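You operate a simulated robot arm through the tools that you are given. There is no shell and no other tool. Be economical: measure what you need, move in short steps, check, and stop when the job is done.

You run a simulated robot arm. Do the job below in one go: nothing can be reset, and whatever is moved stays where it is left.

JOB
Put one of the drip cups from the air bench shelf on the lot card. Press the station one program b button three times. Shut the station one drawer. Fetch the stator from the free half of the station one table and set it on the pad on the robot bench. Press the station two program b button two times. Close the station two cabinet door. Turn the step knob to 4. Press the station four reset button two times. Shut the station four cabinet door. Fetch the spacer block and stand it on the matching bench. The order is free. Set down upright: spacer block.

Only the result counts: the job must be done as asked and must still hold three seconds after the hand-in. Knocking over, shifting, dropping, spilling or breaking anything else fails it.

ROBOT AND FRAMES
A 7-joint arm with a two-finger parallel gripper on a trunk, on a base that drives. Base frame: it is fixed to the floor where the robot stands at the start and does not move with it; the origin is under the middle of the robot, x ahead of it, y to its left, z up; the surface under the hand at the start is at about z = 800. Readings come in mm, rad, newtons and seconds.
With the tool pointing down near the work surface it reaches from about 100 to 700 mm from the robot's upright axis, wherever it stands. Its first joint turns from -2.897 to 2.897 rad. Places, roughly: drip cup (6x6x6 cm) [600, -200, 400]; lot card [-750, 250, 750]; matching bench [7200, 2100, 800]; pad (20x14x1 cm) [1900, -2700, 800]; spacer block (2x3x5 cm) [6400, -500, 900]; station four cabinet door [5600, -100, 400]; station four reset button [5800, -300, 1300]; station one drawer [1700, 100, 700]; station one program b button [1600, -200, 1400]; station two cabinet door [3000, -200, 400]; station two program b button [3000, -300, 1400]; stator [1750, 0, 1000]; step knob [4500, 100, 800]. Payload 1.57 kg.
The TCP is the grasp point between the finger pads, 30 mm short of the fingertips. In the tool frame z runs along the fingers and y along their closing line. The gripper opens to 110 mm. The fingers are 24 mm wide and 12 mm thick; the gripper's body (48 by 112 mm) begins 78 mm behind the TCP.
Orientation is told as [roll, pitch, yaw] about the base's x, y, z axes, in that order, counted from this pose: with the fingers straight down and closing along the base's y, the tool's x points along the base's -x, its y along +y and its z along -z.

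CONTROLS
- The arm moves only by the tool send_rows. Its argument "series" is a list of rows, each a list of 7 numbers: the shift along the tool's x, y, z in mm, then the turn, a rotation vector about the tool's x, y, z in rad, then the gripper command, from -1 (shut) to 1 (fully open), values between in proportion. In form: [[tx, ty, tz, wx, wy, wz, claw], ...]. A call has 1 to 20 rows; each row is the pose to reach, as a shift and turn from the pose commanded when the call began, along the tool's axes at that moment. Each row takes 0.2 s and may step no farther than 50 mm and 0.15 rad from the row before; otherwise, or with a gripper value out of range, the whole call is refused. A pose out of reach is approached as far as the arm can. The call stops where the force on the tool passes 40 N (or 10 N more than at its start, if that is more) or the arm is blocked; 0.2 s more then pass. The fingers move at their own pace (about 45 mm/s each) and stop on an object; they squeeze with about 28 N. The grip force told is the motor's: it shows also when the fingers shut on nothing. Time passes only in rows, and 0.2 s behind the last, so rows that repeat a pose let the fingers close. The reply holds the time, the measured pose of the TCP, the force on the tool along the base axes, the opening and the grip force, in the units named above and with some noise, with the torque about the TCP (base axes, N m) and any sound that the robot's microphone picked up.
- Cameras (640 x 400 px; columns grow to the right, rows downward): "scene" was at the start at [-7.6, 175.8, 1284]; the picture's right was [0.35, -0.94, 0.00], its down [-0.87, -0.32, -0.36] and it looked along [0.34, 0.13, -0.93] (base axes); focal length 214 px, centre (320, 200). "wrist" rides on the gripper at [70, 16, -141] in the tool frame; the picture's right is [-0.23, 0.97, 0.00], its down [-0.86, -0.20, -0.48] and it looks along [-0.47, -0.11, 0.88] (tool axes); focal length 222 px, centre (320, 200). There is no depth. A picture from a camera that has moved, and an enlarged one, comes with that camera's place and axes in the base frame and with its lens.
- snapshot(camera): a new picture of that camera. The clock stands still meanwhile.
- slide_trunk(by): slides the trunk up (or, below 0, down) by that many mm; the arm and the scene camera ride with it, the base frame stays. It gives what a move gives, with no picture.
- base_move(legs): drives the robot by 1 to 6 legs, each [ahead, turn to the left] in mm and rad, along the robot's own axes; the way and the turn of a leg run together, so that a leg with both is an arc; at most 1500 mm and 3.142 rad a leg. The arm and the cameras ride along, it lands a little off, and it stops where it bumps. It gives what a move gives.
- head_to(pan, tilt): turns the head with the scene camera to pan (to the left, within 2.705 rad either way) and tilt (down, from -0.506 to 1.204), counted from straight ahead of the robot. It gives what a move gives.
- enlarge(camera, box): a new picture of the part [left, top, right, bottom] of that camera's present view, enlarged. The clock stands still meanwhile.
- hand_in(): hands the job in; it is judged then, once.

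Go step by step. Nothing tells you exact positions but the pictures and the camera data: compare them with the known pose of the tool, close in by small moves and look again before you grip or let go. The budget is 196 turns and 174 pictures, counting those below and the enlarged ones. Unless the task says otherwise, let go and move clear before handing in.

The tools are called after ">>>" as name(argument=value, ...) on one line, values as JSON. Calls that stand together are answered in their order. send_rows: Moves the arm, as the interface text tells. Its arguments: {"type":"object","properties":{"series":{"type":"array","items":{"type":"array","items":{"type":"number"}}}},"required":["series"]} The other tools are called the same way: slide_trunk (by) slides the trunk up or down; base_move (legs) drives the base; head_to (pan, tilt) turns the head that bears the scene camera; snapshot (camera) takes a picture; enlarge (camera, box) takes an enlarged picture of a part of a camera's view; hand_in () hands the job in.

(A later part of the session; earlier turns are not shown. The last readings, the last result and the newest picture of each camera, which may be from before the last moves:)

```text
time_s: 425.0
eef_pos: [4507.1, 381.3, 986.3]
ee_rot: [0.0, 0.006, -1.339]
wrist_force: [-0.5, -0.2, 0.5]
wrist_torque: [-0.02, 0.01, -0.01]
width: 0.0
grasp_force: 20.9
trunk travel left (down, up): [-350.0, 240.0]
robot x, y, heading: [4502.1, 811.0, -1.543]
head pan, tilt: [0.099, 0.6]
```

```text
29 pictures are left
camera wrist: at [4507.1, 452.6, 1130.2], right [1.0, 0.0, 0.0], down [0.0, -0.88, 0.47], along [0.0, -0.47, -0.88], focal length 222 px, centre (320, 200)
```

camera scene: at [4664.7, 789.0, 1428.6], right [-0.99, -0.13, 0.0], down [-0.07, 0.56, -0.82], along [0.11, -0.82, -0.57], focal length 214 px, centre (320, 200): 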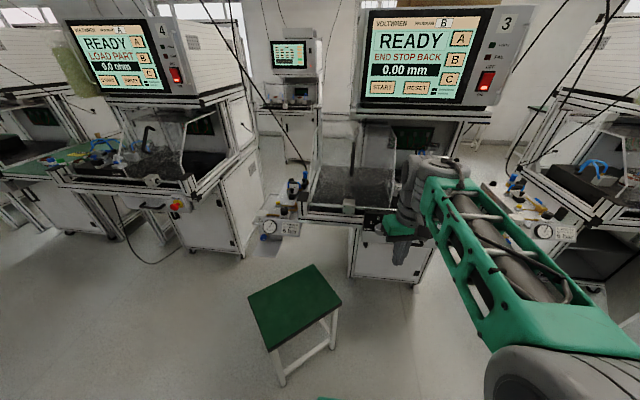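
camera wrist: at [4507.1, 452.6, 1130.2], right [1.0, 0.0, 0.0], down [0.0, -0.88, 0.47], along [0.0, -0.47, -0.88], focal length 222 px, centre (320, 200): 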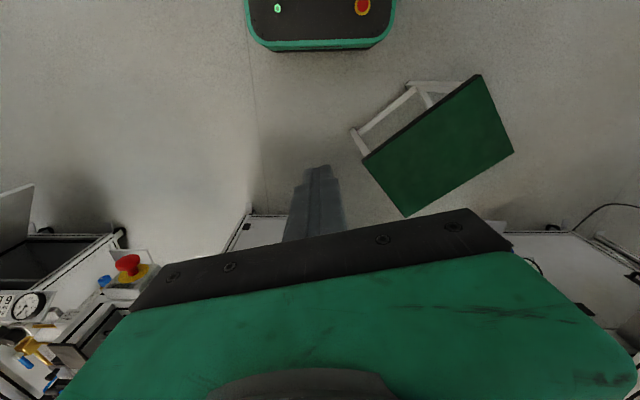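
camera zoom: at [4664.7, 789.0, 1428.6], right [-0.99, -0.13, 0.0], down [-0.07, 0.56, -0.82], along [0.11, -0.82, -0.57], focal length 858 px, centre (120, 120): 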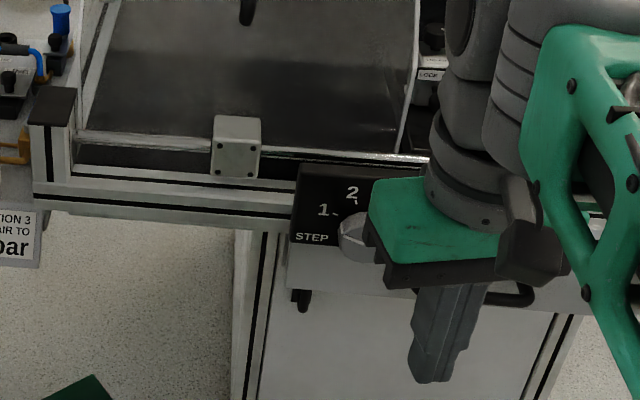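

The STEP knob is on the front of station three at about (4509, 104, 826). I'll use the flat sideways pose from (4950, 690), clear of the stool.

>>> send_rows(series=[[0, 0, 0, 0, 0, -0.13, -1], [0, 0, 0, 0, 0, -0.26, -1], [0, 0, 0, 0, 0, -0.39, -1], [0, 0, 0, 0, 0, -0.52, -1], [0, 0, 0, 0, 0, -0.65, -1], [0, 0, 0, 0, 0, -0.78, -1], [0, 0, 0, 0, 0, -0.91, -1], [0, 0, 0, 0, 0, -1.03, -1]])

>>> base_move(legs=[[0, 1.54], [448, 0], [0, 1.57], [-120, 0], [0, 1.57]])

>>> head_to(pan=0.75, tilt=0.6)

>>> snapshot(camera="scene")

>>> enlarge(camera="scene", box=[230, 150, 390, 250])

```text
time_s: 426.8
eef_pos: [4508.2, 381.9, 988.4]
ee_rot: [0.002, 0.003, -0.307]
wrist_force: [-0.6, 0.5, 0.6]
wrist_torque: [0.03, 0.01, 0.02]
width: 0.0
grasp_force: 21.1
trunk travel left (down, up): [-350.0, 240.0]
robot x, y, heading: [4498.8, 814.0, -1.538]
head pan, tilt: [0.099, 0.6]
```

```text
time_s: 438.1
eef_pos: [4941.3, 1139.0, 988.0]
ee_rot: [0.005, 0.002, 2.841]
wrist_force: [0.8, -0.4, -0.1]
wrist_torque: [0.0, 0.01, -0.02]
width: 0.0
grasp_force: 21.3
trunk travel left (down, up): [-350.0, 240.0]
robot x, y, heading: [4952.2, 712.7, 1.611]
head pan, tilt: [0.099, 0.6]
stopped in leg 4: the robot was blocked; the commanded pose is now the measured one
```

```text
time_s: 439.1
eef_pos: [4940.3, 1141.1, 989.4]
ee_rot: [0.004, 0.004, 2.839]
wrist_force: [0.0, 0.6, 0.0]
wrist_torque: [-0.01, -0.01, 0.04]
width: 0.1
grasp_force: 21.0
trunk travel left (down, up): [-350.0, 240.0]
robot x, y, heading: [4953.3, 711.4, 1.607]
head pan, tilt: [0.75, 0.6]
```

```text
28 pictures are left
camera scene: at [4736.3, 710.8, 1428.6], right [0.71, 0.71, 0.0], down [0.4, -0.4, -0.83], along [-0.58, 0.58, -0.56], focal length 214 px, centre (320, 200)
```

scene: 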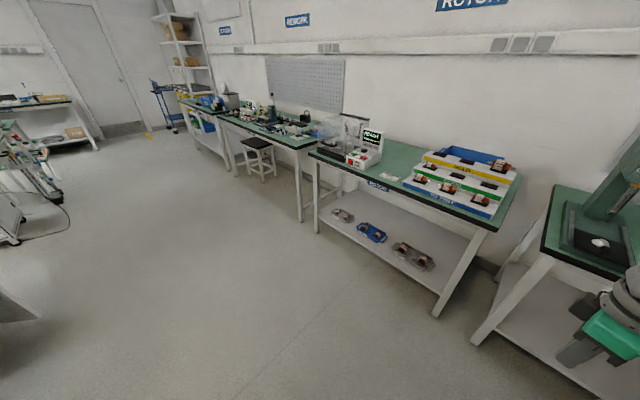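

```text
4.00 times, centred on (310, 200) of scene
camera zoom: at [4736.3, 710.8, 1428.6], right [0.71, 0.71, 0.0], down [0.4, -0.4, -0.83], along [-0.58, 0.58, -0.56], focal length 858 px, centre (360, 200)
```

zoom: 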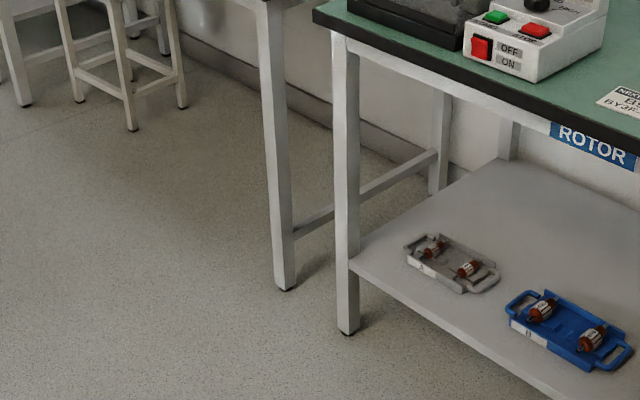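

The base nudged the stool's edge, so that side is too tight. I'll instead stand straight in front of the knob and use the radial pose that worked for the buttons, with the trunk low.

>>> base_move(legs=[[150, 0], [0, 1.53], [395, 0], [0, 1.57]])

>>> send_rows(series=[[0, 0, 0, 0, 0, -0.14, -1], [0, 0, 0, 0, 0, -0.28, -1], [0, 0, 0, 0, 0, -0.42, -1], [0, 0, 0, 0, 0, -0.56, -1], [0, 0, 0, 0, 0, -0.7, -1], [0, 0, 0, 0, 0, -0.84, -1], [0, 0, 0, 0, 0, -0.98, -1], [0, 0, 0, 0, 0, -1.12, -1], [0, 0, 0, 0, 0, -1.26, -1], [0, 0, 0, 0, 0, -1.4, -1], [0, 0, 0, 0, 0, -1.54, -1], [0, 0, 0, 0, 0, -1.68, -1], [0, 0, 0, 0, 0, -1.82, -1], [0, 0, 0, 0, 0, -1.96, -1], [0, 0, 0, 0, 0, -2.1, -1], [0, 0, 0, 0, 0, -2.17, -1]])

>>> slide_trunk(by=-350)

>>> head_to(pan=-0.1, tilt=0.5)

>>> snapshot(camera="scene")

```text
time_s: 450.0
eef_pos: [4515.7, 448.5, 988.0]
ee_rot: [0.004, 0.004, -0.401]
wrist_force: [0.1, -0.8, -0.8]
wrist_torque: [-0.02, -0.01, -0.02]
width: 0.0
grasp_force: 20.7
trunk travel left (down, up): [-350.0, 240.0]
robot x, y, heading: [4549.2, 875.9, -1.63]
head pan, tilt: [0.75, 0.6]
```

```text
time_s: 453.4
eef_pos: [4514.9, 449.5, 989.3]
ee_rot: [0.003, -0.004, 1.771]
wrist_force: [-0.5, 0.2, 0.3]
wrist_torque: [-0.02, -0.01, 0.02]
width: 0.0
grasp_force: 21.6
out of reach, approached as far as the arm can: row 13
trunk travel left (down, up): [-350.0, 240.0]
robot x, y, heading: [4548.3, 877.0, -1.635]
head pan, tilt: [0.75, 0.6]
```

```text
time_s: 456.8
eef_pos: [4516.3, 449.7, 638.5]
ee_rot: [0.003, -0.005, 1.768]
wrist_force: [0.1, 0.3, 0.4]
wrist_torque: [-0.01, 0.02, -0.01]
width: 0.2
grasp_force: 21.3
trunk travel left (down, up): [0.0, 590.0]
robot x, y, heading: [4549.4, 875.0, -1.636]
head pan, tilt: [0.75, 0.6]
```

```text
time_s: 458.0
eef_pos: [4515.9, 449.4, 638.8]
ee_rot: [0.003, -0.002, 1.77]
wrist_force: [-0.2, 1.0, 0.1]
wrist_torque: [0.02, 0.02, 0.0]
width: 0.3
grasp_force: 21.2
trunk travel left (down, up): [0.0, 590.0]
robot x, y, heading: [4547.6, 879.4, -1.631]
head pan, tilt: [-0.099, 0.499]
```

```text
26 pictures are left
camera scene: at [4691.3, 839.3, 1087.7], right [-0.99, 0.16, 0.0], down [0.08, 0.47, -0.88], along [-0.14, -0.87, -0.48], focal length 214 px, centre (320, 200)
```

scene: 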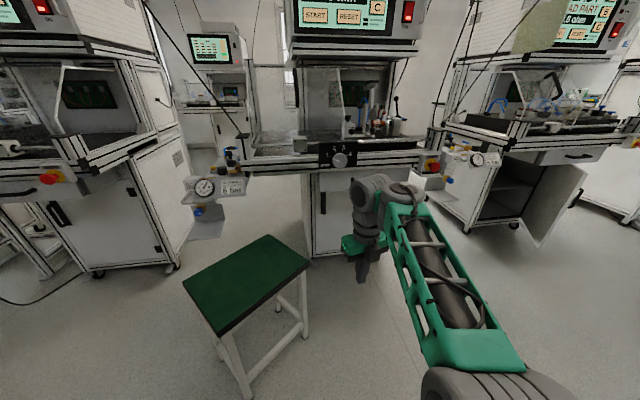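

>>> enlarge(camera="scene", box=[290, 120, 390, 184])

```text
6.25 times, centred on (340, 152) of scene
camera zoom: at [4691.3, 839.3, 1087.7], right [-0.99, 0.16, 0.0], down [0.08, 0.47, -0.88], along [-0.14, -0.87, -0.48], focal length 1340 px, centre (195, 500)
```

zoom: 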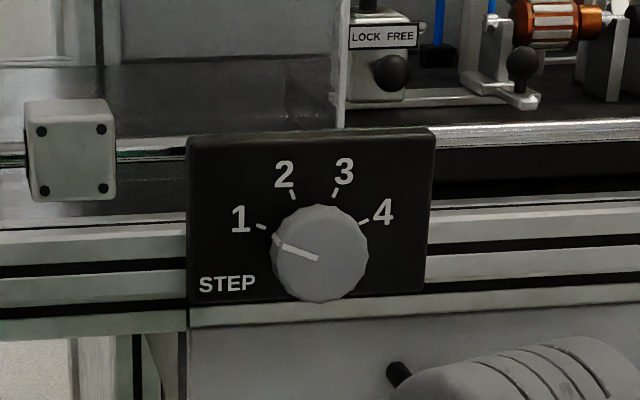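

The knob points at 1; 4 is 135° clockwise. I swing the hand to horizontal along the same arc as for the buttons.

>>> send_rows(series=[[29.5, 7.5, -12.4, -0.032, 0.126, 0, -1], [57.2, 14.5, -28.7, -0.064, 0.252, 0, -1], [82.6, 21, -48.4, -0.096, 0.378, 0, -1], [105.3, 26.7, -71.5, -0.128, 0.504, 0, -1], [124.9, 31.7, -97.4, -0.16, 0.63, 0, -1], [141.1, 35.8, -125.6, -0.192, 0.756, 0, -1], [153.6, 39, -155.7, -0.224, 0.882, 0, -1], [162.2, 41.2, -187.6, -0.256, 1.008, 0, -0.5], [166.9, 42.4, -215, -0.288, 1.134, 0, 0], [167.3, 42.5, -230, -0.32, 1.26, 0, 0.5], [163.6, 41.5, -238, -0.352, 1.386, 0, 0.7], [163.6, 41.5, -238, -0.352, 1.386, 0, 0.7]])

>>> snapshot(camera="wrist")

```text
time_s: 460.6
eef_pos: [4448.5, 277.7, 963.9]
ee_rot: [0.83, 1.293, 2.424]
wrist_force: [0.0, -0.2, 0.7]
wrist_torque: [0.02, 0.03, 0.02]
width: 93.7
grasp_force: 0.2
out of reach, approached as far as the arm can: row 4, 5, 6, 7, 8, 9, 10, 11, 12
trunk travel left (down, up): [0.0, 590.0]
robot x, y, heading: [4547.9, 874.8, -1.633]
head pan, tilt: [-0.099, 0.499]
```

```text
24 pictures are left
camera wrist: at [4445.6, 403.3, 1059.3], right [-1.0, 0.0, -0.02], down [0.02, 0.63, -0.77], along [0.01, -0.77, -0.63], focal length 222 px, centre (320, 200)
```

wrist: 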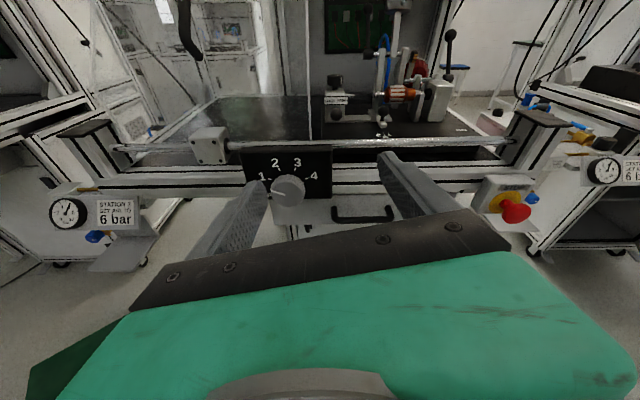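

The knob is triangulated at (4502, 103, 841); the tool is nearly level. I move down and sideways to line up.

>>> send_rows(series=[[-21, -18, 5, 0, 0, 0, 0.7], [-43, -37, 9, 0, 0, 0, 0.7], [-64, -55, 14, 0, 0, 0, 0.7], [-85, -73, 19, 0, 0, 0, 0.7], [-100, -76, 22, 0, 0, 0, 0.7], [-100, -76, 22, 0, 0, 0, 0.7]])

>>> snapshot(camera="wrist")

```text
time_s: 462.2
eef_pos: [4432.6, 264.5, 849.4]
ee_rot: [0.28, 1.229, 1.934]
wrist_force: [0.9, 0.5, 1.2]
wrist_torque: [0.05, 0.03, -0.04]
width: 93.5
grasp_force: 0.1
out of reach, approached as far as the arm can: row 1, 2, 3, 4, 5, 6
trunk travel left (down, up): [0.0, 590.0]
robot x, y, heading: [4546.3, 877.1, -1.635]
head pan, tilt: [-0.099, 0.499]
stopped in row 6: the arm was blocked; the commanded pose is now the measured one
```

```text
23 pictures are left
camera wrist: at [4415.0, 374.8, 962.6], right [-0.99, -0.02, -0.12], down [0.07, 0.74, -0.67], along [0.11, -0.67, -0.73], focal length 222 px, centre (320, 200)
```

wrist: 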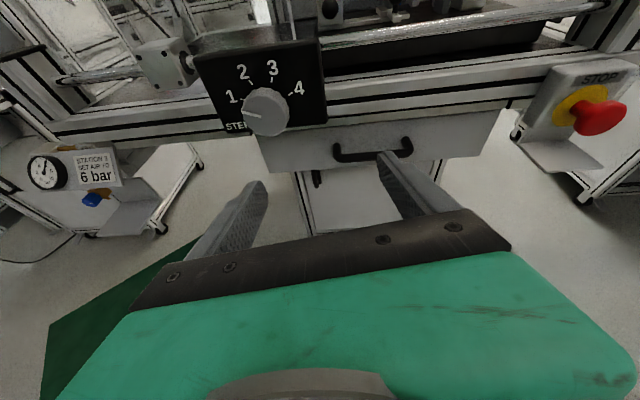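

The height now fits (849). I turn the base slightly left and drive forward 105 mm, then check.

>>> base_move(legs=[[0, 0.095], [100, 0]])

>>> snapshot(camera="wrist")

```text
time_s: 463.8
eef_pos: [4494.8, 156.2, 855.3]
ee_rot: [0.297, 1.234, 2.046]
wrist_force: [0.7, -0.1, -0.3]
wrist_torque: [0.0, 0.0, 0.04]
width: 93.7
grasp_force: 0.0
trunk travel left (down, up): [0.0, 590.0]
robot x, y, heading: [4551.4, 776.4, -1.542]
head pan, tilt: [-0.099, 0.499]
```

```text
22 pictures are left
camera wrist: at [4467.8, 266.2, 967.1], right [-0.99, -0.12, -0.12], down [-0.01, 0.74, -0.68], along [0.17, -0.67, -0.73], focal length 222 px, centre (320, 200)
```

wrist: 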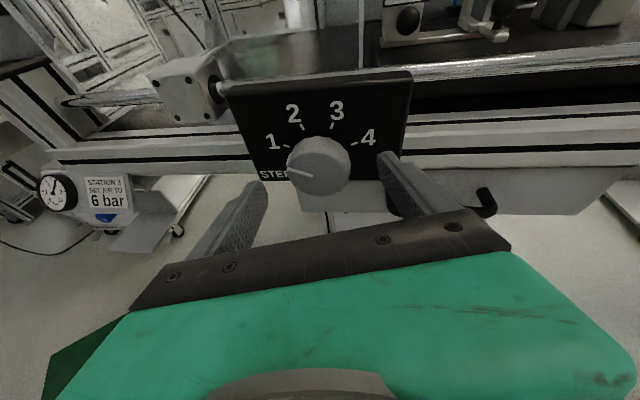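

The knob is right between the fingers. I advance 38 mm along the tool axis and close.

>>> send_rows(series=[[2, -3, 13, 0, 0, 0, 0.7], [4, -4, 26, 0, 0, 0, 0.7], [6, -4, 36, 0, 0, 0, 0.7], [6, -4, 36, 0, 0, 0, 0.7]])

>>> send_rows(series=[[0, 0, 0, 0, 0, 0, 0.2], [0, 0, 0, 0, 0, 0, -0.2], [0, 0, 0, 0, 0, 0, -0.6], [0, 0, 0, 0, 0, 0, -0.6], [0, 0, 0, 0, 0, 0, -0.6]])

>>> snapshot(camera="wrist")

```text
time_s: 464.6
eef_pos: [4499.9, 138.9, 864.5]
ee_rot: [0.294, 1.237, 2.039]
wrist_force: [1.4, 25.6, 0.8]
wrist_torque: [-0.2, 0.04, -1.17]
width: 87.9
grasp_force: 0.1
out of reach, approached as far as the arm can: row 2, 3
trunk travel left (down, up): [0.0, 590.0]
robot x, y, heading: [4549.7, 779.2, -1.542]
head pan, tilt: [-0.099, 0.499]
stopped in row 3: the force on the tool passed its limit at 58 N (the readings are from after the stop); the commanded pose is now the measured one
```

```text
time_s: 465.8
eef_pos: [4500.0, 136.5, 861.7]
ee_rot: [0.284, 1.234, 2.028]
wrist_force: [-11.4, 2.7, 3.8]
wrist_torque: [-0.48, 0.17, -0.58]
width: 57.7
grasp_force: 31.4
trunk travel left (down, up): [0.0, 590.0]
robot x, y, heading: [4543.9, 778.0, -1.547]
head pan, tilt: [-0.099, 0.499]
```

```text
21 pictures are left
camera wrist: at [4472.4, 245.9, 972.9], right [-0.99, -0.11, -0.12], down [0.0, 0.74, -0.67], along [0.17, -0.66, -0.73], focal length 222 px, centre (320, 200)
```

wrist: 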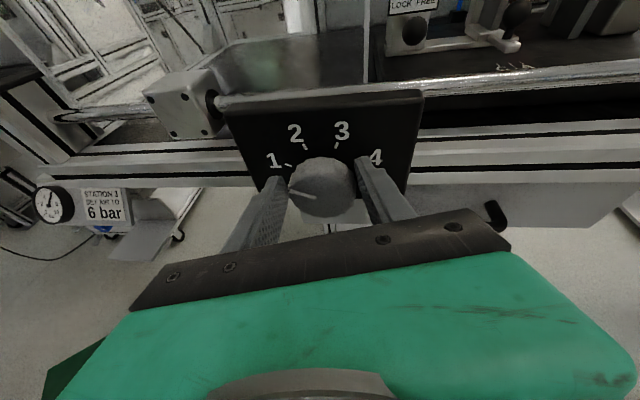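

The knob is gripped (58 mm). I turn it clockwise, first halfway.

>>> send_rows(series=[[0, 0, -3, 0, 0, 0.1, -0.6], [0, 0, -3, 0, 0, 0.22, -0.6], [0, 0, -3, 0, 0, 0.34, -0.6], [0, 0, -3, 0, 0, 0.46, -0.6], [0, 0, -3, 0, 0, 0.58, -0.6], [0, 0, -3, 0, 0, 0.7, -0.6], [0, 0, -3, 0, 0, 0.82, -0.6], [0, 0, -3, 0, 0, 0.94, -0.6], [0, 0, -3, 0, 0, 1.06, -0.6], [0, 0, -3, 0, 0, 1.18, -0.6]])

>>> snapshot(camera="wrist")

```text
time_s: 467.1
eef_pos: [4494.7, 137.9, 858.9]
ee_rot: [-0.983, 0.951, 0.645]
wrist_force: [-8.3, -8.9, -1.6]
wrist_torque: [-1.07, 0.11, -0.66]
width: 55.1
grasp_force: 45.3
trunk travel left (down, up): [0.0, 590.0]
robot x, y, heading: [4546.3, 777.5, -1.545]
head pan, tilt: [-0.099, 0.499]
stopped in row 6: the force on the tool passed its limit at 40 N (the readings are from after the stop); the commanded pose is now the measured one
```

```text
20 pictures are left
camera wrist: at [4428.1, 247.4, 952.7], right [-0.75, 0.11, -0.66], down [0.51, 0.74, -0.45], along [0.43, -0.66, -0.61], focal length 222 px, centre (320, 200)
```

wrist: 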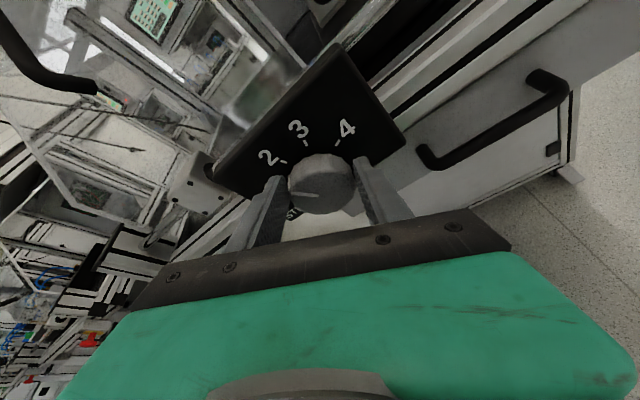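

It turned with the knob from 1 to about 2. I continue.

>>> send_rows(series=[[0, 0, 0, 0, 0, 0.1, -0.6], [0, 0, 0, 0, 0, 0.2, -0.6], [0, 0, 0, 0, 0, 0.3, -0.6], [0, 0, 0, 0, 0, 0.4, -0.6], [0, 0, 0, 0, 0, 0.5, -0.6], [0, 0, 0, 0, 0, 0.6, -0.6], [0, 0, 0, 0, 0, 0.7, -0.6], [0, 0, 0, 0, 0, 0.8, -0.6]])

>>> send_rows(series=[[0, 0, 0, 0, 0, 0.1, -0.6], [0, 0, 0, 0, 0, 0.2, -0.6], [0, 0, 0, 0, 0, 0.3, -0.6], [0, 0, 0, 0, 0, 0.4, -0.6], [0, 0, 0, 0, 0, 0.5, -0.6]])

>>> snapshot(camera="wrist")

```text
time_s: 468.6
eef_pos: [4492.4, 138.5, 854.9]
ee_rot: [-1.204, 0.41, 0.295]
wrist_force: [-7.3, -1.2, -4.6]
wrist_torque: [-0.91, 0.17, -0.87]
width: 58.3
grasp_force: 45.3
trunk travel left (down, up): [0.0, 590.0]
robot x, y, heading: [4551.1, 776.3, -1.548]
head pan, tilt: [-0.099, 0.499]
stopped in row 7: the force on the tool passed its limit at 41 N (the readings are from after the stop); the commanded pose is now the measured one
```

```text
time_s: 469.6
eef_pos: [4499.6, 142.2, 851.7]
ee_rot: [-1.229, 0.041, 0.173]
wrist_force: [1.6, 12.4, -2.7]
wrist_torque: [-0.15, 0.09, 0.15]
width: 59.4
grasp_force: 20.5
trunk travel left (down, up): [0.0, 590.0]
robot x, y, heading: [4550.9, 779.6, -1.547]
head pan, tilt: [-0.099, 0.499]
stopped in row 5: the force on the tool passed its limit at 42 N (the readings are from after the stop); the commanded pose is now the measured one
```

```text
19 pictures are left
camera wrist: at [4408.0, 266.1, 887.4], right [0.13, 0.35, -0.93], down [0.79, 0.53, 0.31], along [0.6, -0.77, -0.21], focal length 222 px, centre (320, 200)
```

wrist: 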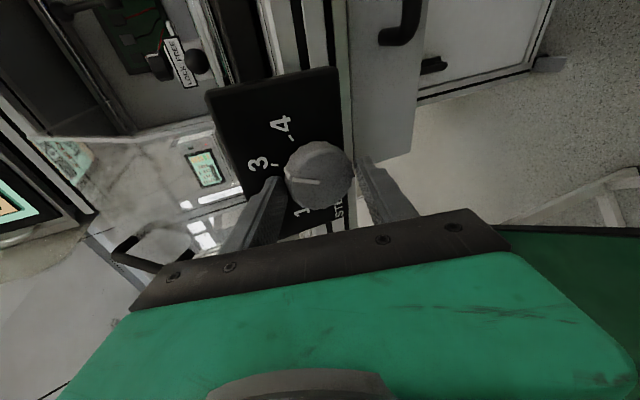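

The pointer is around 3 now. One more stretch to 4.

>>> send_rows(series=[[0, 0, 0, 0, 0, 0.1, -0.7], [0, 0, 0, 0, 0, 0.2, -0.7], [0, 0, 0, 0, 0, 0.3, -0.7], [0, 0, 0, 0, 0, 0.4, -0.7], [0, 0, 0, 0, 0, 0.5, -0.7], [0, 0, 0, 0, 0, 0.6, -0.7], [0, 0, 0, 0, 0, 0.7, -0.7]])

>>> send_rows(series=[[0, 0, 0, 0, 0, 0.1, -0.7], [0, 0, 0, 0, 0, 0.2, -0.7], [0, 0, 0, 0, 0, 0.3, -0.7]])

>>> snapshot(camera="wrist")

```text
time_s: 471.2
eef_pos: [4500.6, 141.3, 854.2]
ee_rot: [-1.156, -0.617, -0.09]
wrist_force: [15.3, 10.8, 8.3]
wrist_torque: [-0.67, -0.09, 1.63]
width: 59.3
grasp_force: 45.0
trunk travel left (down, up): [0.0, 590.0]
robot x, y, heading: [4551.7, 779.5, -1.544]
head pan, tilt: [-0.099, 0.499]
```

```text
time_s: 472.0
eef_pos: [4496.4, 140.9, 851.6]
ee_rot: [-1.015, -0.882, -0.293]
wrist_force: [2.7, 19.1, 7.1]
wrist_torque: [-0.08, 0.71, 0.52]
width: 58.9
grasp_force: 45.1
trunk travel left (down, up): [0.0, 590.0]
robot x, y, heading: [4549.5, 777.7, -1.543]
head pan, tilt: [-0.099, 0.499]
```

```text
18 pictures are left
camera wrist: at [4447.0, 291.3, 837.0], right [0.9, 0.27, -0.35], down [0.3, 0.23, 0.93], along [0.33, -0.94, 0.12], focal length 222 px, centre (320, 200)
```

wrist: 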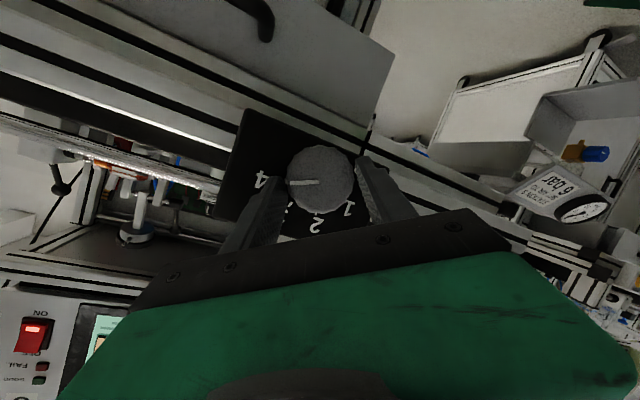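

The pointer now faces 4. I open, retract and check.

>>> send_rows(series=[[0, 0, 0, 0, 0, 0, -0.3], [0, 0, 0, 0, 0, 0, 0.2], [0, 0, 0, 0, 0, 0, 0.6], [0, 0, 0, 0, 0, 0, 0.7], [0, 0, 0, 0, 0, 0, 0.7], [0, 0, -30, 0, 0, 0, 0.7], [0, 0, -60, 0, 0, 0, 0.7]])

>>> base_move(legs=[[-200, 0]])

>>> enlarge(camera="scene", box=[250, 90, 410, 190])

```text
time_s: 473.1
eef_pos: [4502.7, 143.7, 847.3]
ee_rot: [-0.999, -0.88, -0.292]
wrist_force: [7.2, 35.1, -8.7]
wrist_torque: [-0.47, -0.02, -0.54]
width: 73.9
grasp_force: 0.0
trunk travel left (down, up): [0.0, 590.0]
robot x, y, heading: [4548.3, 779.9, -1.547]
head pan, tilt: [-0.099, 0.499]
stopped in row 5: the force on the tool passed its limit at 43 N (the readings are from after the stop); the commanded pose is now the measured one
```

```text
time_s: 474.7
eef_pos: [4495.6, 343.9, 846.9]
ee_rot: [-1.004, -0.878, -0.291]
wrist_force: [0.4, 0.2, -0.3]
wrist_torque: [0.02, 0.01, 0.0]
width: 93.4
grasp_force: 0.0
trunk travel left (down, up): [0.0, 590.0]
robot x, y, heading: [4546.1, 984.9, -1.54]
head pan, tilt: [-0.099, 0.499]
```

```text
4.00 times, centred on (330, 140) of scene
camera zoom: at [4691.4, 957.3, 1087.7], right [-1.0, 0.07, 0.0], down [0.03, 0.48, -0.88], along [-0.06, -0.88, -0.48], focal length 858 px, centre (280, 440)
```

zoom: 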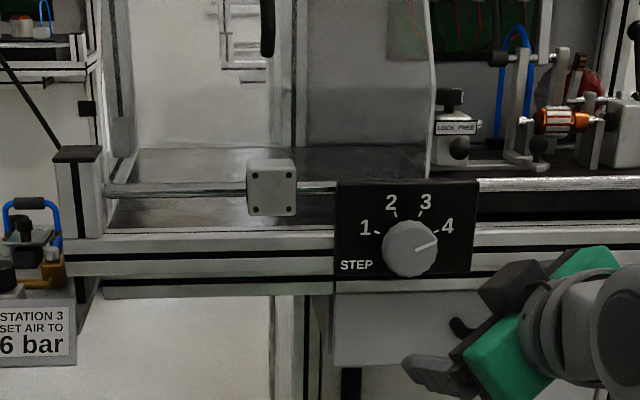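

The knob is at 4. Next the station two door with the flat sideways pose: I fold the hand back to vertical, spin it, drive there and set up.

>>> send_rows(series=[[26, 18.2, 8.3, -0.074, 0.106, 0, -1], [52.7, 36.9, 12.4, -0.149, 0.213, 0, -1], [79.5, 55.8, 12.3, -0.223, 0.319, 0, -1], [106.2, 74.5, 7.9, -0.298, 0.426, 0, -1], [132.2, 92.7, -0.6, -0.372, 0.532, 0, -1], [157.1, 110, -13.2, -0.447, 0.639, 0, -1], [180.4, 126.4, -29.7, -0.521, 0.745, 0, -1], [204.8, 143.5, -53, -0.607, 0.868, 0, -1], [227.5, 159.3, -82.6, -0.699, 0.999, 0, -1], [227.5, 159.3, -82.6, -0.699, 0.999, 0, -1]])

>>> send_rows(series=[[0, 0, 0, 0, 0, -0.1, -1], [0, 0, 0, 0, 0, -0.2, -1], [0, 0, 0, 0, 0, -0.3, -1], [0, 0, 0, 0, 0, -0.4, -1]])

>>> base_move(legs=[[0, -1.6], [1000, 0], [0, -1.57], [-660, 0], [0, 1.57]])

>>> head_to(pan=0.4, tilt=0.7)

>>> snapshot(camera="scene")

```text
refused: row 9 steps farther than a row can; nothing moved
```

```text
time_s: 475.7
eef_pos: [4497.5, 343.7, 848.2]
ee_rot: [-1.165, -0.524, -0.048]
wrist_force: [-0.1, 0.7, 0.1]
wrist_torque: [0.02, -0.02, -0.01]
width: 5.2
grasp_force: 0.5
trunk travel left (down, up): [0.0, 590.0]
robot x, y, heading: [4545.1, 981.6, -1.537]
head pan, tilt: [-0.099, 0.499]
```

```text
time_s: 495.8
eef_pos: [2863.5, 527.3, 848.3]
ee_rot: [-1.164, -0.524, -1.722]
wrist_force: [-0.2, 0.1, 0.6]
wrist_torque: [0.05, -0.03, 0.01]
width: 0.0
grasp_force: 21.4
trunk travel left (down, up): [0.0, 590.0]
robot x, y, heading: [3495.0, 415.2, 3.069]
head pan, tilt: [-0.099, 0.499]
```

```text
time_s: 496.7
eef_pos: [2864.8, 528.3, 847.0]
ee_rot: [-1.165, -0.523, -1.722]
wrist_force: [-0.2, 0.3, -0.1]
wrist_torque: [-0.01, -0.04, 0.03]
width: 0.0
grasp_force: 21.5
trunk travel left (down, up): [0.0, 590.0]
robot x, y, heading: [3490.7, 413.9, 3.066]
head pan, tilt: [0.4, 0.7]
```

```text
16 pictures are left
camera scene: at [3461.9, 229.8, 1070.0], right [-0.32, 0.95, 0.0], down [0.61, 0.2, -0.77], along [-0.73, -0.24, -0.64], focal length 214 px, centre (320, 200)
```

scene: 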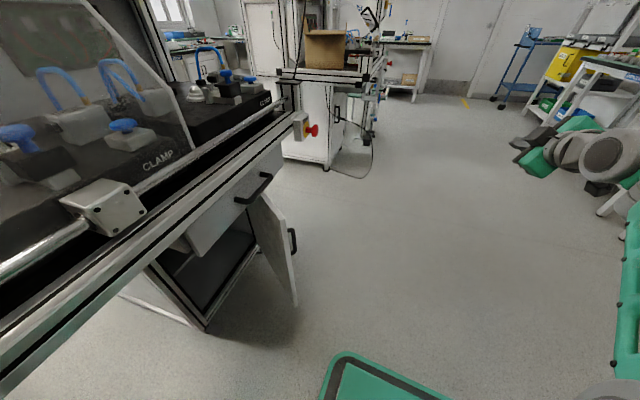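

The arc was refused (one step too large), so I redo it with finer rows, shift the base, sweep the hand in front of the door and tilt.

>>> send_rows(series=[[16.9, 26.9, 8.3, -0.11, 0.069, 0, -1], [34.2, 54.5, 12.4, -0.22, 0.138, 0, -1], [51.5, 82.3, 12.3, -0.33, 0.207, 0, -1], [68.8, 109.9, 7.9, -0.44, 0.276, 0, -1], [85.7, 136.8, -0.6, -0.55, 0.345, 0, -1], [101.9, 162.4, -13.2, -0.66, 0.414, 0, -1], [117, 186.6, -29.7, -0.77, 0.483, 0, -1], [132.8, 211.8, -53, -0.88, 0.552, 0, -1], [140, 223.5, -67, -0.964, 0.605, 0, -1], [147.6, 235.2, -82.6, -1.032, 0.648, 0, -1], [147.6, 235.2, -82.6, -1.032, 0.648, 0, -1]])

>>> base_move(legs=[[0, -0.67], [-120, 0], [0, 0.74]])

>>> snapshot(camera="scene")

```text
time_s: 499.1
eef_pos: [3037.0, 537.8, 615.0]
ee_rot: [0.0, -0.002, -2.072]
wrist_force: [0.1, -1.1, -0.3]
wrist_torque: [0.02, -0.01, 0.03]
width: 0.1
grasp_force: 21.1
trunk travel left (down, up): [0.0, 590.0]
robot x, y, heading: [3491.4, 412.1, 3.069]
head pan, tilt: [0.4, 0.7]
```

```text
time_s: 504.1
eef_pos: [3116.3, 429.8, 614.1]
ee_rot: [-0.003, 0.0, -2.009]
wrist_force: [-0.2, -0.3, -0.4]
wrist_torque: [0.01, -0.04, 0.03]
width: 0.0
grasp_force: 21.3
trunk travel left (down, up): [0.0, 590.0]
robot x, y, heading: [3581.4, 333.6, 3.128]
head pan, tilt: [0.4, 0.7]
```

```text
15 pictures are left
camera scene: at [3559.6, 147.7, 1070.0], right [-0.38, 0.93, 0.0], down [0.6, 0.24, -0.76], along [-0.71, -0.29, -0.64], focal length 214 px, centre (320, 200)
```

scene: 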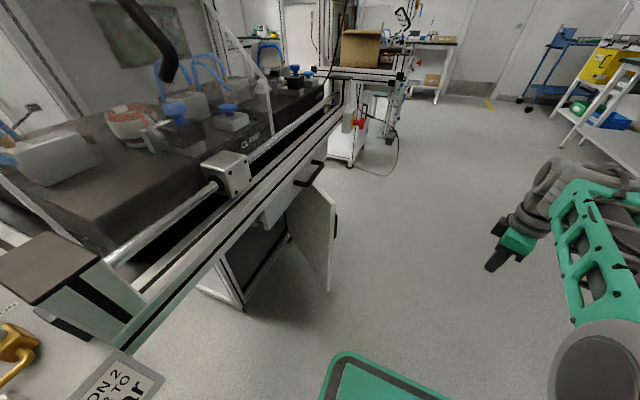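

Set up as planned. I sweep in front of the door's outer face, tilt, and push toward -y.

>>> send_rows(series=[[-40, 8, 0, 0, 0, -0.071, -1], [-80, 17, 0, 0, 0, -0.143, -1], [-120, 25, 0, 0, 0, -0.214, -1], [-161, 34, 0, 0, 0, -0.286, -1], [-201, 42, 0, 0, 0, -0.357, -1], [-241, 51, 0, 0, 0, -0.429, -1], [-281, 59, 0, 0, 0, -0.5, -1], [-281, 59, 0, 0, 0, -0.5, -1]])

>>> send_rows(series=[[0, 0, 0, 0, -0.12, 0, -1], [0, 0, 0, 0, -0.24, 0, -1], [0, 0, 0, 0, -0.36, 0, -1], [0, 0, 0, 0, -0.48, 0, -1], [0, 0, 0, 0, -0.6, 0, -1], [0, 0, 0, 0, -0.72, 0, -1], [0, 0, 0, 0, -0.84, 0, -1], [0, 0, 0, 0, -0.96, 0, -1], [0, 0, 0, 0, -1.08, 0, -1], [0, 0, 0, 0, -1.2, 0, -1]])

>>> send_rows(series=[[-13, 0, 27, 0, 0, 0, -1], [-26, 0, 54, 0, 0, 0, -1], [-39, 0, 81, 0, 0, 0, -1], [-52, 0, 108, 0, 0, 0, -1], [-65, 0, 135, 0, 0, 0, -1], [-78, 0, 162, 0, 0, 0, -1], [-91, 0, 189, 0, 0, 0, -1], [-104, 0, 216, 0, 0, 0, -1], [-117, 0, 243, 0, 0, 0, -1], [-130, 0, 270, 0, 0, 0, -1]])

>>> snapshot(camera="wrist")

```text
time_s: 505.9
eef_pos: [3046.8, 151.5, 616.6]
ee_rot: [-0.004, -0.001, -1.507]
wrist_force: [0.3, -0.8, 0.4]
wrist_torque: [0.02, -0.01, 0.03]
width: 0.3
grasp_force: 21.3
trunk travel left (down, up): [0.0, 590.0]
robot x, y, heading: [3580.0, 333.4, 3.128]
head pan, tilt: [0.4, 0.7]
```

```text
time_s: 508.1
eef_pos: [3103.1, 130.1, 580.5]
ee_rot: [-0.011, -1.142, -1.5]
wrist_force: [-0.4, 0.0, -0.3]
wrist_torque: [0.04, 0.01, 0.01]
width: 0.0
grasp_force: 21.2
out of reach, approached as far as the arm can: row 8, 9, 10
trunk travel left (down, up): [0.0, 590.0]
robot x, y, heading: [3579.7, 333.8, 3.133]
head pan, tilt: [0.4, 0.7]
```

```text
time_s: 509.0
eef_pos: [3114.3, 37.6, 580.9]
ee_rot: [0.012, -1.136, -1.51]
wrist_force: [-0.7, -0.4, 0.3]
wrist_torque: [-0.03, -0.01, 0.0]
width: 0.0
grasp_force: 21.1
trunk travel left (down, up): [0.0, 590.0]
robot x, y, heading: [3579.6, 332.3, 3.125]
head pan, tilt: [0.4, 0.7]
stopped in row 4: the force on the tool passed its limit at 66 N (the readings are from after the stop); the commanded pose is now the measured one
```

```text
14 pictures are left
camera wrist: at [3118.3, 195.4, 576.9], right [0.98, -0.02, 0.21], down [-0.21, 0.06, 0.98], along [-0.04, -1.0, 0.05], focal length 222 px, centre (320, 200)
```

wrist: 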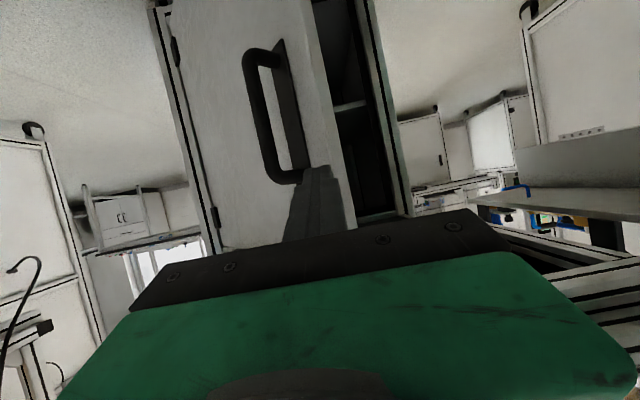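

The finger hit the door a bit fast. I continue more slowly.

>>> send_rows(series=[[-4, 0, 9, 0, 0, 0, -1], [-8, 0, 18, 0, 0, 0, -1], [-13, 0, 27, 0, 0, 0, -1], [-17, 0, 36, 0, 0, 0, -1], [-22, 0, 46, 0, 0, 0, -1], [-26, 0, 56, 0, 0, 0, -1], [-31, 0, 66, 0, 0, 0, -1], [-36, 0, 76, 0, 0, 0, -1], [-41, 0, 86, 0, 0, 0, -1], [-46, 0, 96, 0, 0, 0, -1], [-51, 0, 107, 0, 0, 0, -1], [-56, 0, 118, 0, 0, 0, -1], [-61, 0, 129, 0, 0, 0, -1], [-66, 0, 140, 0, 0, 0, -1], [-71, 0, 150, 0, 0, 0, -1], [-76, 0, 160, 0, 0, 0, -1], [-81, 0, 170, 0, 0, 0, -1], [-86, 0, 180, 0, 0, 0, -1], [-91, 0, 190, 0, 0, 0, -1], [-96, 0, 200, 0, 0, 0, -1]])

>>> send_rows(series=[[-5, 0, 10, 0, 0, 0, -1], [-10, 0, 20, 0, 0, 0, -1], [-14, 0, 30, 0, 0, 0, -1], [-19, 0, 40, 0, 0, 0, -1], [-24, 0, 50, 0, 0, 0, -1], [-29, 0, 60, 0, 0, 0, -1], [-34, 0, 70, 0, 0, 0, -1], [-38, 0, 80, 0, 0, 0, -1], [-43, 0, 90, 0, 0, 0, -1], [-48, 0, 100, 0, 0, 0, -1]])

>>> snapshot(camera="wrist")

```text
time_s: 510.5
eef_pos: [3124.9, -24.8, 581.4]
ee_rot: [0.03, -1.138, -1.509]
wrist_force: [13.0, 13.0, 9.9]
wrist_torque: [-0.02, -0.09, 0.26]
width: 0.0
grasp_force: 21.6
trunk travel left (down, up): [0.0, 590.0]
robot x, y, heading: [3581.8, 332.8, 3.122]
head pan, tilt: [0.4, 0.7]
stopped in row 7: the force on the tool passed its limit at 52 N (the readings are from after the stop); the commanded pose is now the measured one
```

```text
time_s: 510.8
eef_pos: [3128.9, -28.6, 580.9]
ee_rot: [0.038, -1.139, -1.509]
wrist_force: [13.4, 13.4, 11.0]
wrist_torque: [0.0, -0.2, 0.23]
width: 0.1
grasp_force: 20.9
trunk travel left (down, up): [0.0, 590.0]
robot x, y, heading: [3583.8, 334.5, 3.127]
head pan, tilt: [0.4, 0.7]
stopped in row 1: the force on the tool passed its limit at 51 N (the readings are from after the stop); the commanded pose is now the measured one
```

```text
13 pictures are left
camera wrist: at [3129.0, 129.5, 577.6], right [0.98, 0.0, 0.22], down [-0.22, 0.06, 0.97], along [-0.01, -1.0, 0.05], focal length 222 px, centre (320, 200)
```

wrist: 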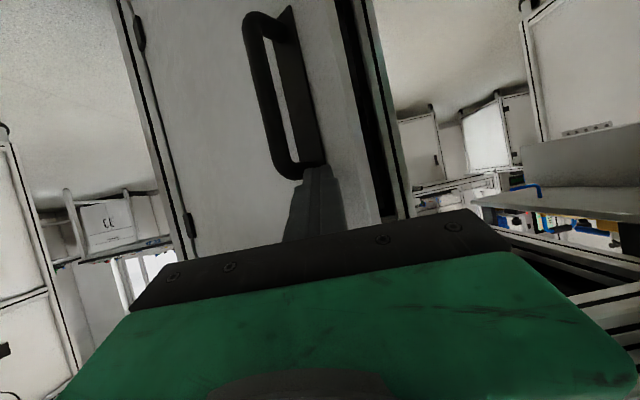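

The finger must follow the door's arc (toward +x as well). I push along that arc.

>>> send_rows(series=[[-5, 9.5, 11, 0, 0, 0, -1], [-10, 19, 22, 0, 0, 0, -1], [-15.5, 28.5, 33, 0, 0, 0, -1], [-20.5, 38, 44, 0, 0, 0, -1], [-25.6, 47.3, 55.4, 0, 0, 0, -1], [-31, 53, 67, 0, 0, 0, -1], [-36, 59, 78, 0, 0, 0, -1], [-41.5, 65, 90, 0, 0, 0, -1], [-47, 70.5, 101, 0, 0, 0, -1], [-52, 76, 112, 0, 0, 0, -1], [-57, 81.7, 124, 0, 0, 0, -1], [-63, 84, 136, 0, 0, 0, -1], [-69, 86, 149, 0, 0, 0, -1], [-74.5, 88, 161, 0, 0, 0, -1], [-80, 90, 173, 0, 0, 0, -1], [-86, 92.5, 186, 0, 0, 0, -1], [-91.6, 94.6, 198, 0, 0, 0, -1], [-98, 94.6, 212, 0, 0, 0, -1], [-105.5, 94.6, 228, 0, 0, 0, -1]])

>>> snapshot(camera="wrist")

```text
time_s: 514.8
eef_pos: [3239.9, -245.0, 574.2]
ee_rot: [0.115, -1.126, -1.604]
wrist_force: [6.4, 8.5, -10.3]
wrist_torque: [-2.56, 0.51, -1.16]
width: 0.0
grasp_force: 21.0
trunk travel left (down, up): [0.0, 590.0]
robot x, y, heading: [3580.9, 335.0, 3.104]
head pan, tilt: [0.4, 0.7]
```

```text
12 pictures are left
camera wrist: at [3243.4, -85.6, 571.6], right [0.97, -0.03, 0.25], down [-0.25, 0.05, 0.97], along [-0.04, -1.0, 0.04], focal length 222 px, centre (320, 200)
```

wrist: 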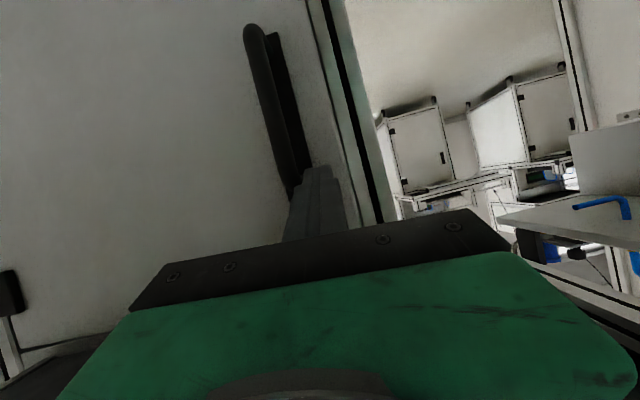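

Nearly flush. I press a little further to the stop, then retract.

>>> send_rows(series=[[-3, 0, 6, 0, 0, 0, -1], [-6, 0, 12, 0, 0, 0, -1], [-9, 0, 18, 0, 0, 0, -1], [-12, 0, 26, 0, 0, 0, -1], [-16, 0, 34, 0, 0, 0, -1]])

>>> send_rows(series=[[15, 0, -35, 0, 0, 0, -1], [35, 0, -78, 0, 0, 0, -1], [55, 0, -122, 0, 0, 0, -1], [75, 0, -166, 0, 0, 0, -1], [95, 0, -210, 0, 0, 0, -1], [115, 0, -254, 0, 0, 0, -1], [135, 0, -298, 0, 0, 0, -1]])

>>> snapshot(camera="wrist")

```text
time_s: 515.5
eef_pos: [3240.4, -285.5, 525.1]
ee_rot: [0.171, -1.056, -1.61]
wrist_force: [75.7, 224.5, 89.0]
wrist_torque: [-3.44, 1.18, -3.08]
width: 0.0
grasp_force: 21.2
trunk travel left (down, up): [0.0, 590.0]
robot x, y, heading: [3564.3, 339.2, 3.003]
head pan, tilt: [0.4, 0.7]
stopped in row 3: the force on the tool passed its limit at 56 N (the readings are from after the stop); the commanded pose is now the measured one
```

```text
time_s: 515.8
eef_pos: [3251.5, -298.8, 482.1]
ee_rot: [0.164, -1.003, -1.604]
wrist_force: [42.6, 214.6, 82.1]
wrist_torque: [-1.09, 0.0, 1.03]
width: 0.0
grasp_force: 20.8
trunk travel left (down, up): [0.0, 590.0]
robot x, y, heading: [3571.3, 337.5, 3.023]
head pan, tilt: [0.4, 0.7]
stopped in row 1: the arm was blocked; the commanded pose is now the measured one
```

```text
11 pictures are left
camera wrist: at [3249.8, -140.7, 500.5], right [0.96, -0.02, 0.28], down [-0.28, -0.08, 0.96], along [0.0, -1.0, -0.08], focal length 222 px, centre (320, 200)
```

wrist: 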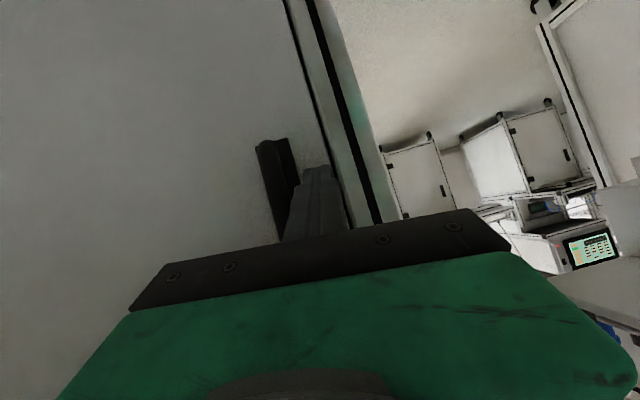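

The door is shut but the arm is pressing hard; I ease it back slowly.

>>> send_rows(series=[[5, 0, -8, 0, 0, 0, -1], [11, 0, -17, 0, 0, 0, -1], [16, 0, -25, 0, 0, 0, -1], [22, 0, -34, 0, 0, 0, -1], [27, 0, -42, 0, 0, 0, -1], [38, 0, -59, 0, 0, 0, -1], [48, 0, -76, 0, 0, 0, -1], [65, 0, -101, 0, 0, 0, -1]])

>>> send_rows(series=[[20, 0, -32, 0, 0, 0, -1], [40, 0, -63, 0, 0, 0, -1], [60, 0, -95, 0, 0, 0, -1], [80, 0, -126, 0, 0, 0, -1], [100, 0, -158, 0, 0, 0, -1]])

```text
time_s: 516.2
eef_pos: [3249.3, -298.6, 481.9]
ee_rot: [0.163, -0.971, -1.585]
wrist_force: [86.0, 233.3, 61.4]
wrist_torque: [-0.01, -0.77, 2.69]
width: 0.1
grasp_force: 20.5
trunk travel left (down, up): [0.0, 590.0]
robot x, y, heading: [3556.3, 338.1, 2.968]
head pan, tilt: [0.4, 0.7]
stopped in row 1: the arm was blocked; the commanded pose is now the measured one
```

```text
time_s: 516.4
eef_pos: [3248.5, -299.2, 480.6]
ee_rot: [0.199, -0.905, -1.532]
wrist_force: [108.9, 236.6, 46.2]
wrist_torque: [-1.79, 6.78, -7.65]
width: 0.1
grasp_force: 21.1
trunk travel left (down, up): [0.0, 590.0]
robot x, y, heading: [3537.9, 347.7, 2.863]
head pan, tilt: [0.4, 0.7]
stopped in row 1: the force on the tool passed its limit at 277 N (the readings are from after the stop); the commanded pose is now the measured one
```

I free the finger with a combined base move (slightly back and right), then retract the arm.

>>> base_move(legs=[[-130, -0.2]])

>>> send_rows(series=[[10, 0, -15, 0, 0, 0, -1], [25, 0, -40, 0, 0, 0, -1], [45, 0, -70, 0, 0, 0, -1], [65, 0, -100, 0, 0, 0, -1], [85, 0, -130, 0, 0, 0, -1]])

>>> snapshot(camera="scene")

```text
time_s: 517.1
eef_pos: [3256.4, -298.5, 471.0]
ee_rot: [0.253, -0.909, -1.275]
wrist_force: [25.3, 191.4, 101.4]
wrist_torque: [-4.72, 3.19, -5.07]
width: 0.0
grasp_force: 21.6
trunk travel left (down, up): [0.0, 590.0]
robot x, y, heading: [3507.0, 369.1, 2.621]
head pan, tilt: [0.4, 0.7]
stopped in leg 1: the robot was blocked; the commanded pose is now the measured one
```

```text
time_s: 517.4
eef_pos: [3262.6, -297.4, 454.7]
ee_rot: [0.235, -0.905, -1.216]
wrist_force: [-42.2, 79.6, 59.1]
wrist_torque: [-0.84, -0.06, -0.6]
width: 0.0
grasp_force: 21.3
trunk travel left (down, up): [0.0, 590.0]
robot x, y, heading: [3506.8, 365.8, 2.612]
head pan, tilt: [0.4, 0.7]
stopped in row 1: the force on the tool passed its limit at 267 N (the readings are from after the stop); the commanded pose is now the measured one
```

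```text
10 pictures are left
camera scene: at [3413.8, 252.8, 1080.5], right [0.13, 0.99, -0.03], down [0.63, -0.11, -0.77], along [-0.77, 0.08, -0.63], focal length 214 px, centre (320, 200)
```

scene: 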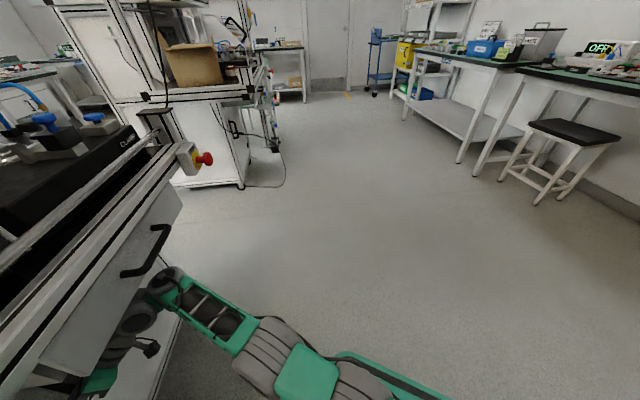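

The wrist seems caught under the drawer handle. I try moving down and out in small steps.

>>> send_rows(series=[[6, 5, 0, 0, 0, 0, -1], [12, 10, 1, 0, 0, 0, -1], [18, 16, 1, 0, 0, 0, -1], [24, 21, 2, 0, 0, 0, -1], [30, 26, 2, 0, 0, 0, -1], [36, 31, 3, 0, 0, 0, -1], [48, 42, 3, 0, 0, 0, -1]])

>>> send_rows(series=[[10, 3, -10, 0, 0, 0, -1], [20, 6, -20, 0, 0, 0, -1], [30, 9, -30, 0, 0, 0, -1], [40, 12, -40, 0, 0, 0, -1], [60, 18, -60, 0, 0, 0, -1], [80, 24, -80, 0, 0, 0, -1]])

>>> send_rows(series=[[10, 3, -10, 0, 0, 0, -1], [20, 6, -20, 0, 0, 0, -1], [40, 12, -40, 0, 0, 0, -1], [60, 18, -60, 0, 0, 0, -1], [80, 24, -80, 0, 0, 0, -1]])

```text
time_s: 517.6
eef_pos: [3259.1, -299.9, 447.2]
ee_rot: [0.225, -0.908, -1.198]
wrist_force: [-23.9, 96.1, 90.6]
wrist_torque: [-1.64, -0.64, 0.21]
width: 0.0
grasp_force: 21.1
trunk travel left (down, up): [0.0, 590.0]
robot x, y, heading: [3506.0, 364.3, 2.595]
head pan, tilt: [0.4, 0.7]
stopped in row 1: the force on the tool passed its limit at 146 N (the readings are from after the stop); the commanded pose is now the measured one
```

```text
time_s: 519.0
eef_pos: [3215.2, -243.1, 411.6]
ee_rot: [0.27, -0.883, -1.236]
wrist_force: [0.3, -1.1, 0.3]
wrist_torque: [-0.01, 0.01, 0.01]
width: 0.3
grasp_force: 21.2
out of reach, approached as far as the arm can: row 5, 6
trunk travel left (down, up): [0.0, 590.0]
robot x, y, heading: [3507.2, 367.5, 2.61]
head pan, tilt: [0.4, 0.7]
```

```text
time_s: 520.2
eef_pos: [3161.5, -143.4, 399.8]
ee_rot: [0.228, -0.888, -1.202]
wrist_force: [4.2, 4.2, -0.5]
wrist_torque: [-0.32, 0.24, -0.57]
width: 0.0
grasp_force: 21.8
out of reach, approached as far as the arm can: row 1, 2, 3, 4
trunk travel left (down, up): [0.0, 590.0]
robot x, y, heading: [3508.7, 368.5, 2.609]
head pan, tilt: [0.4, 0.7]
```

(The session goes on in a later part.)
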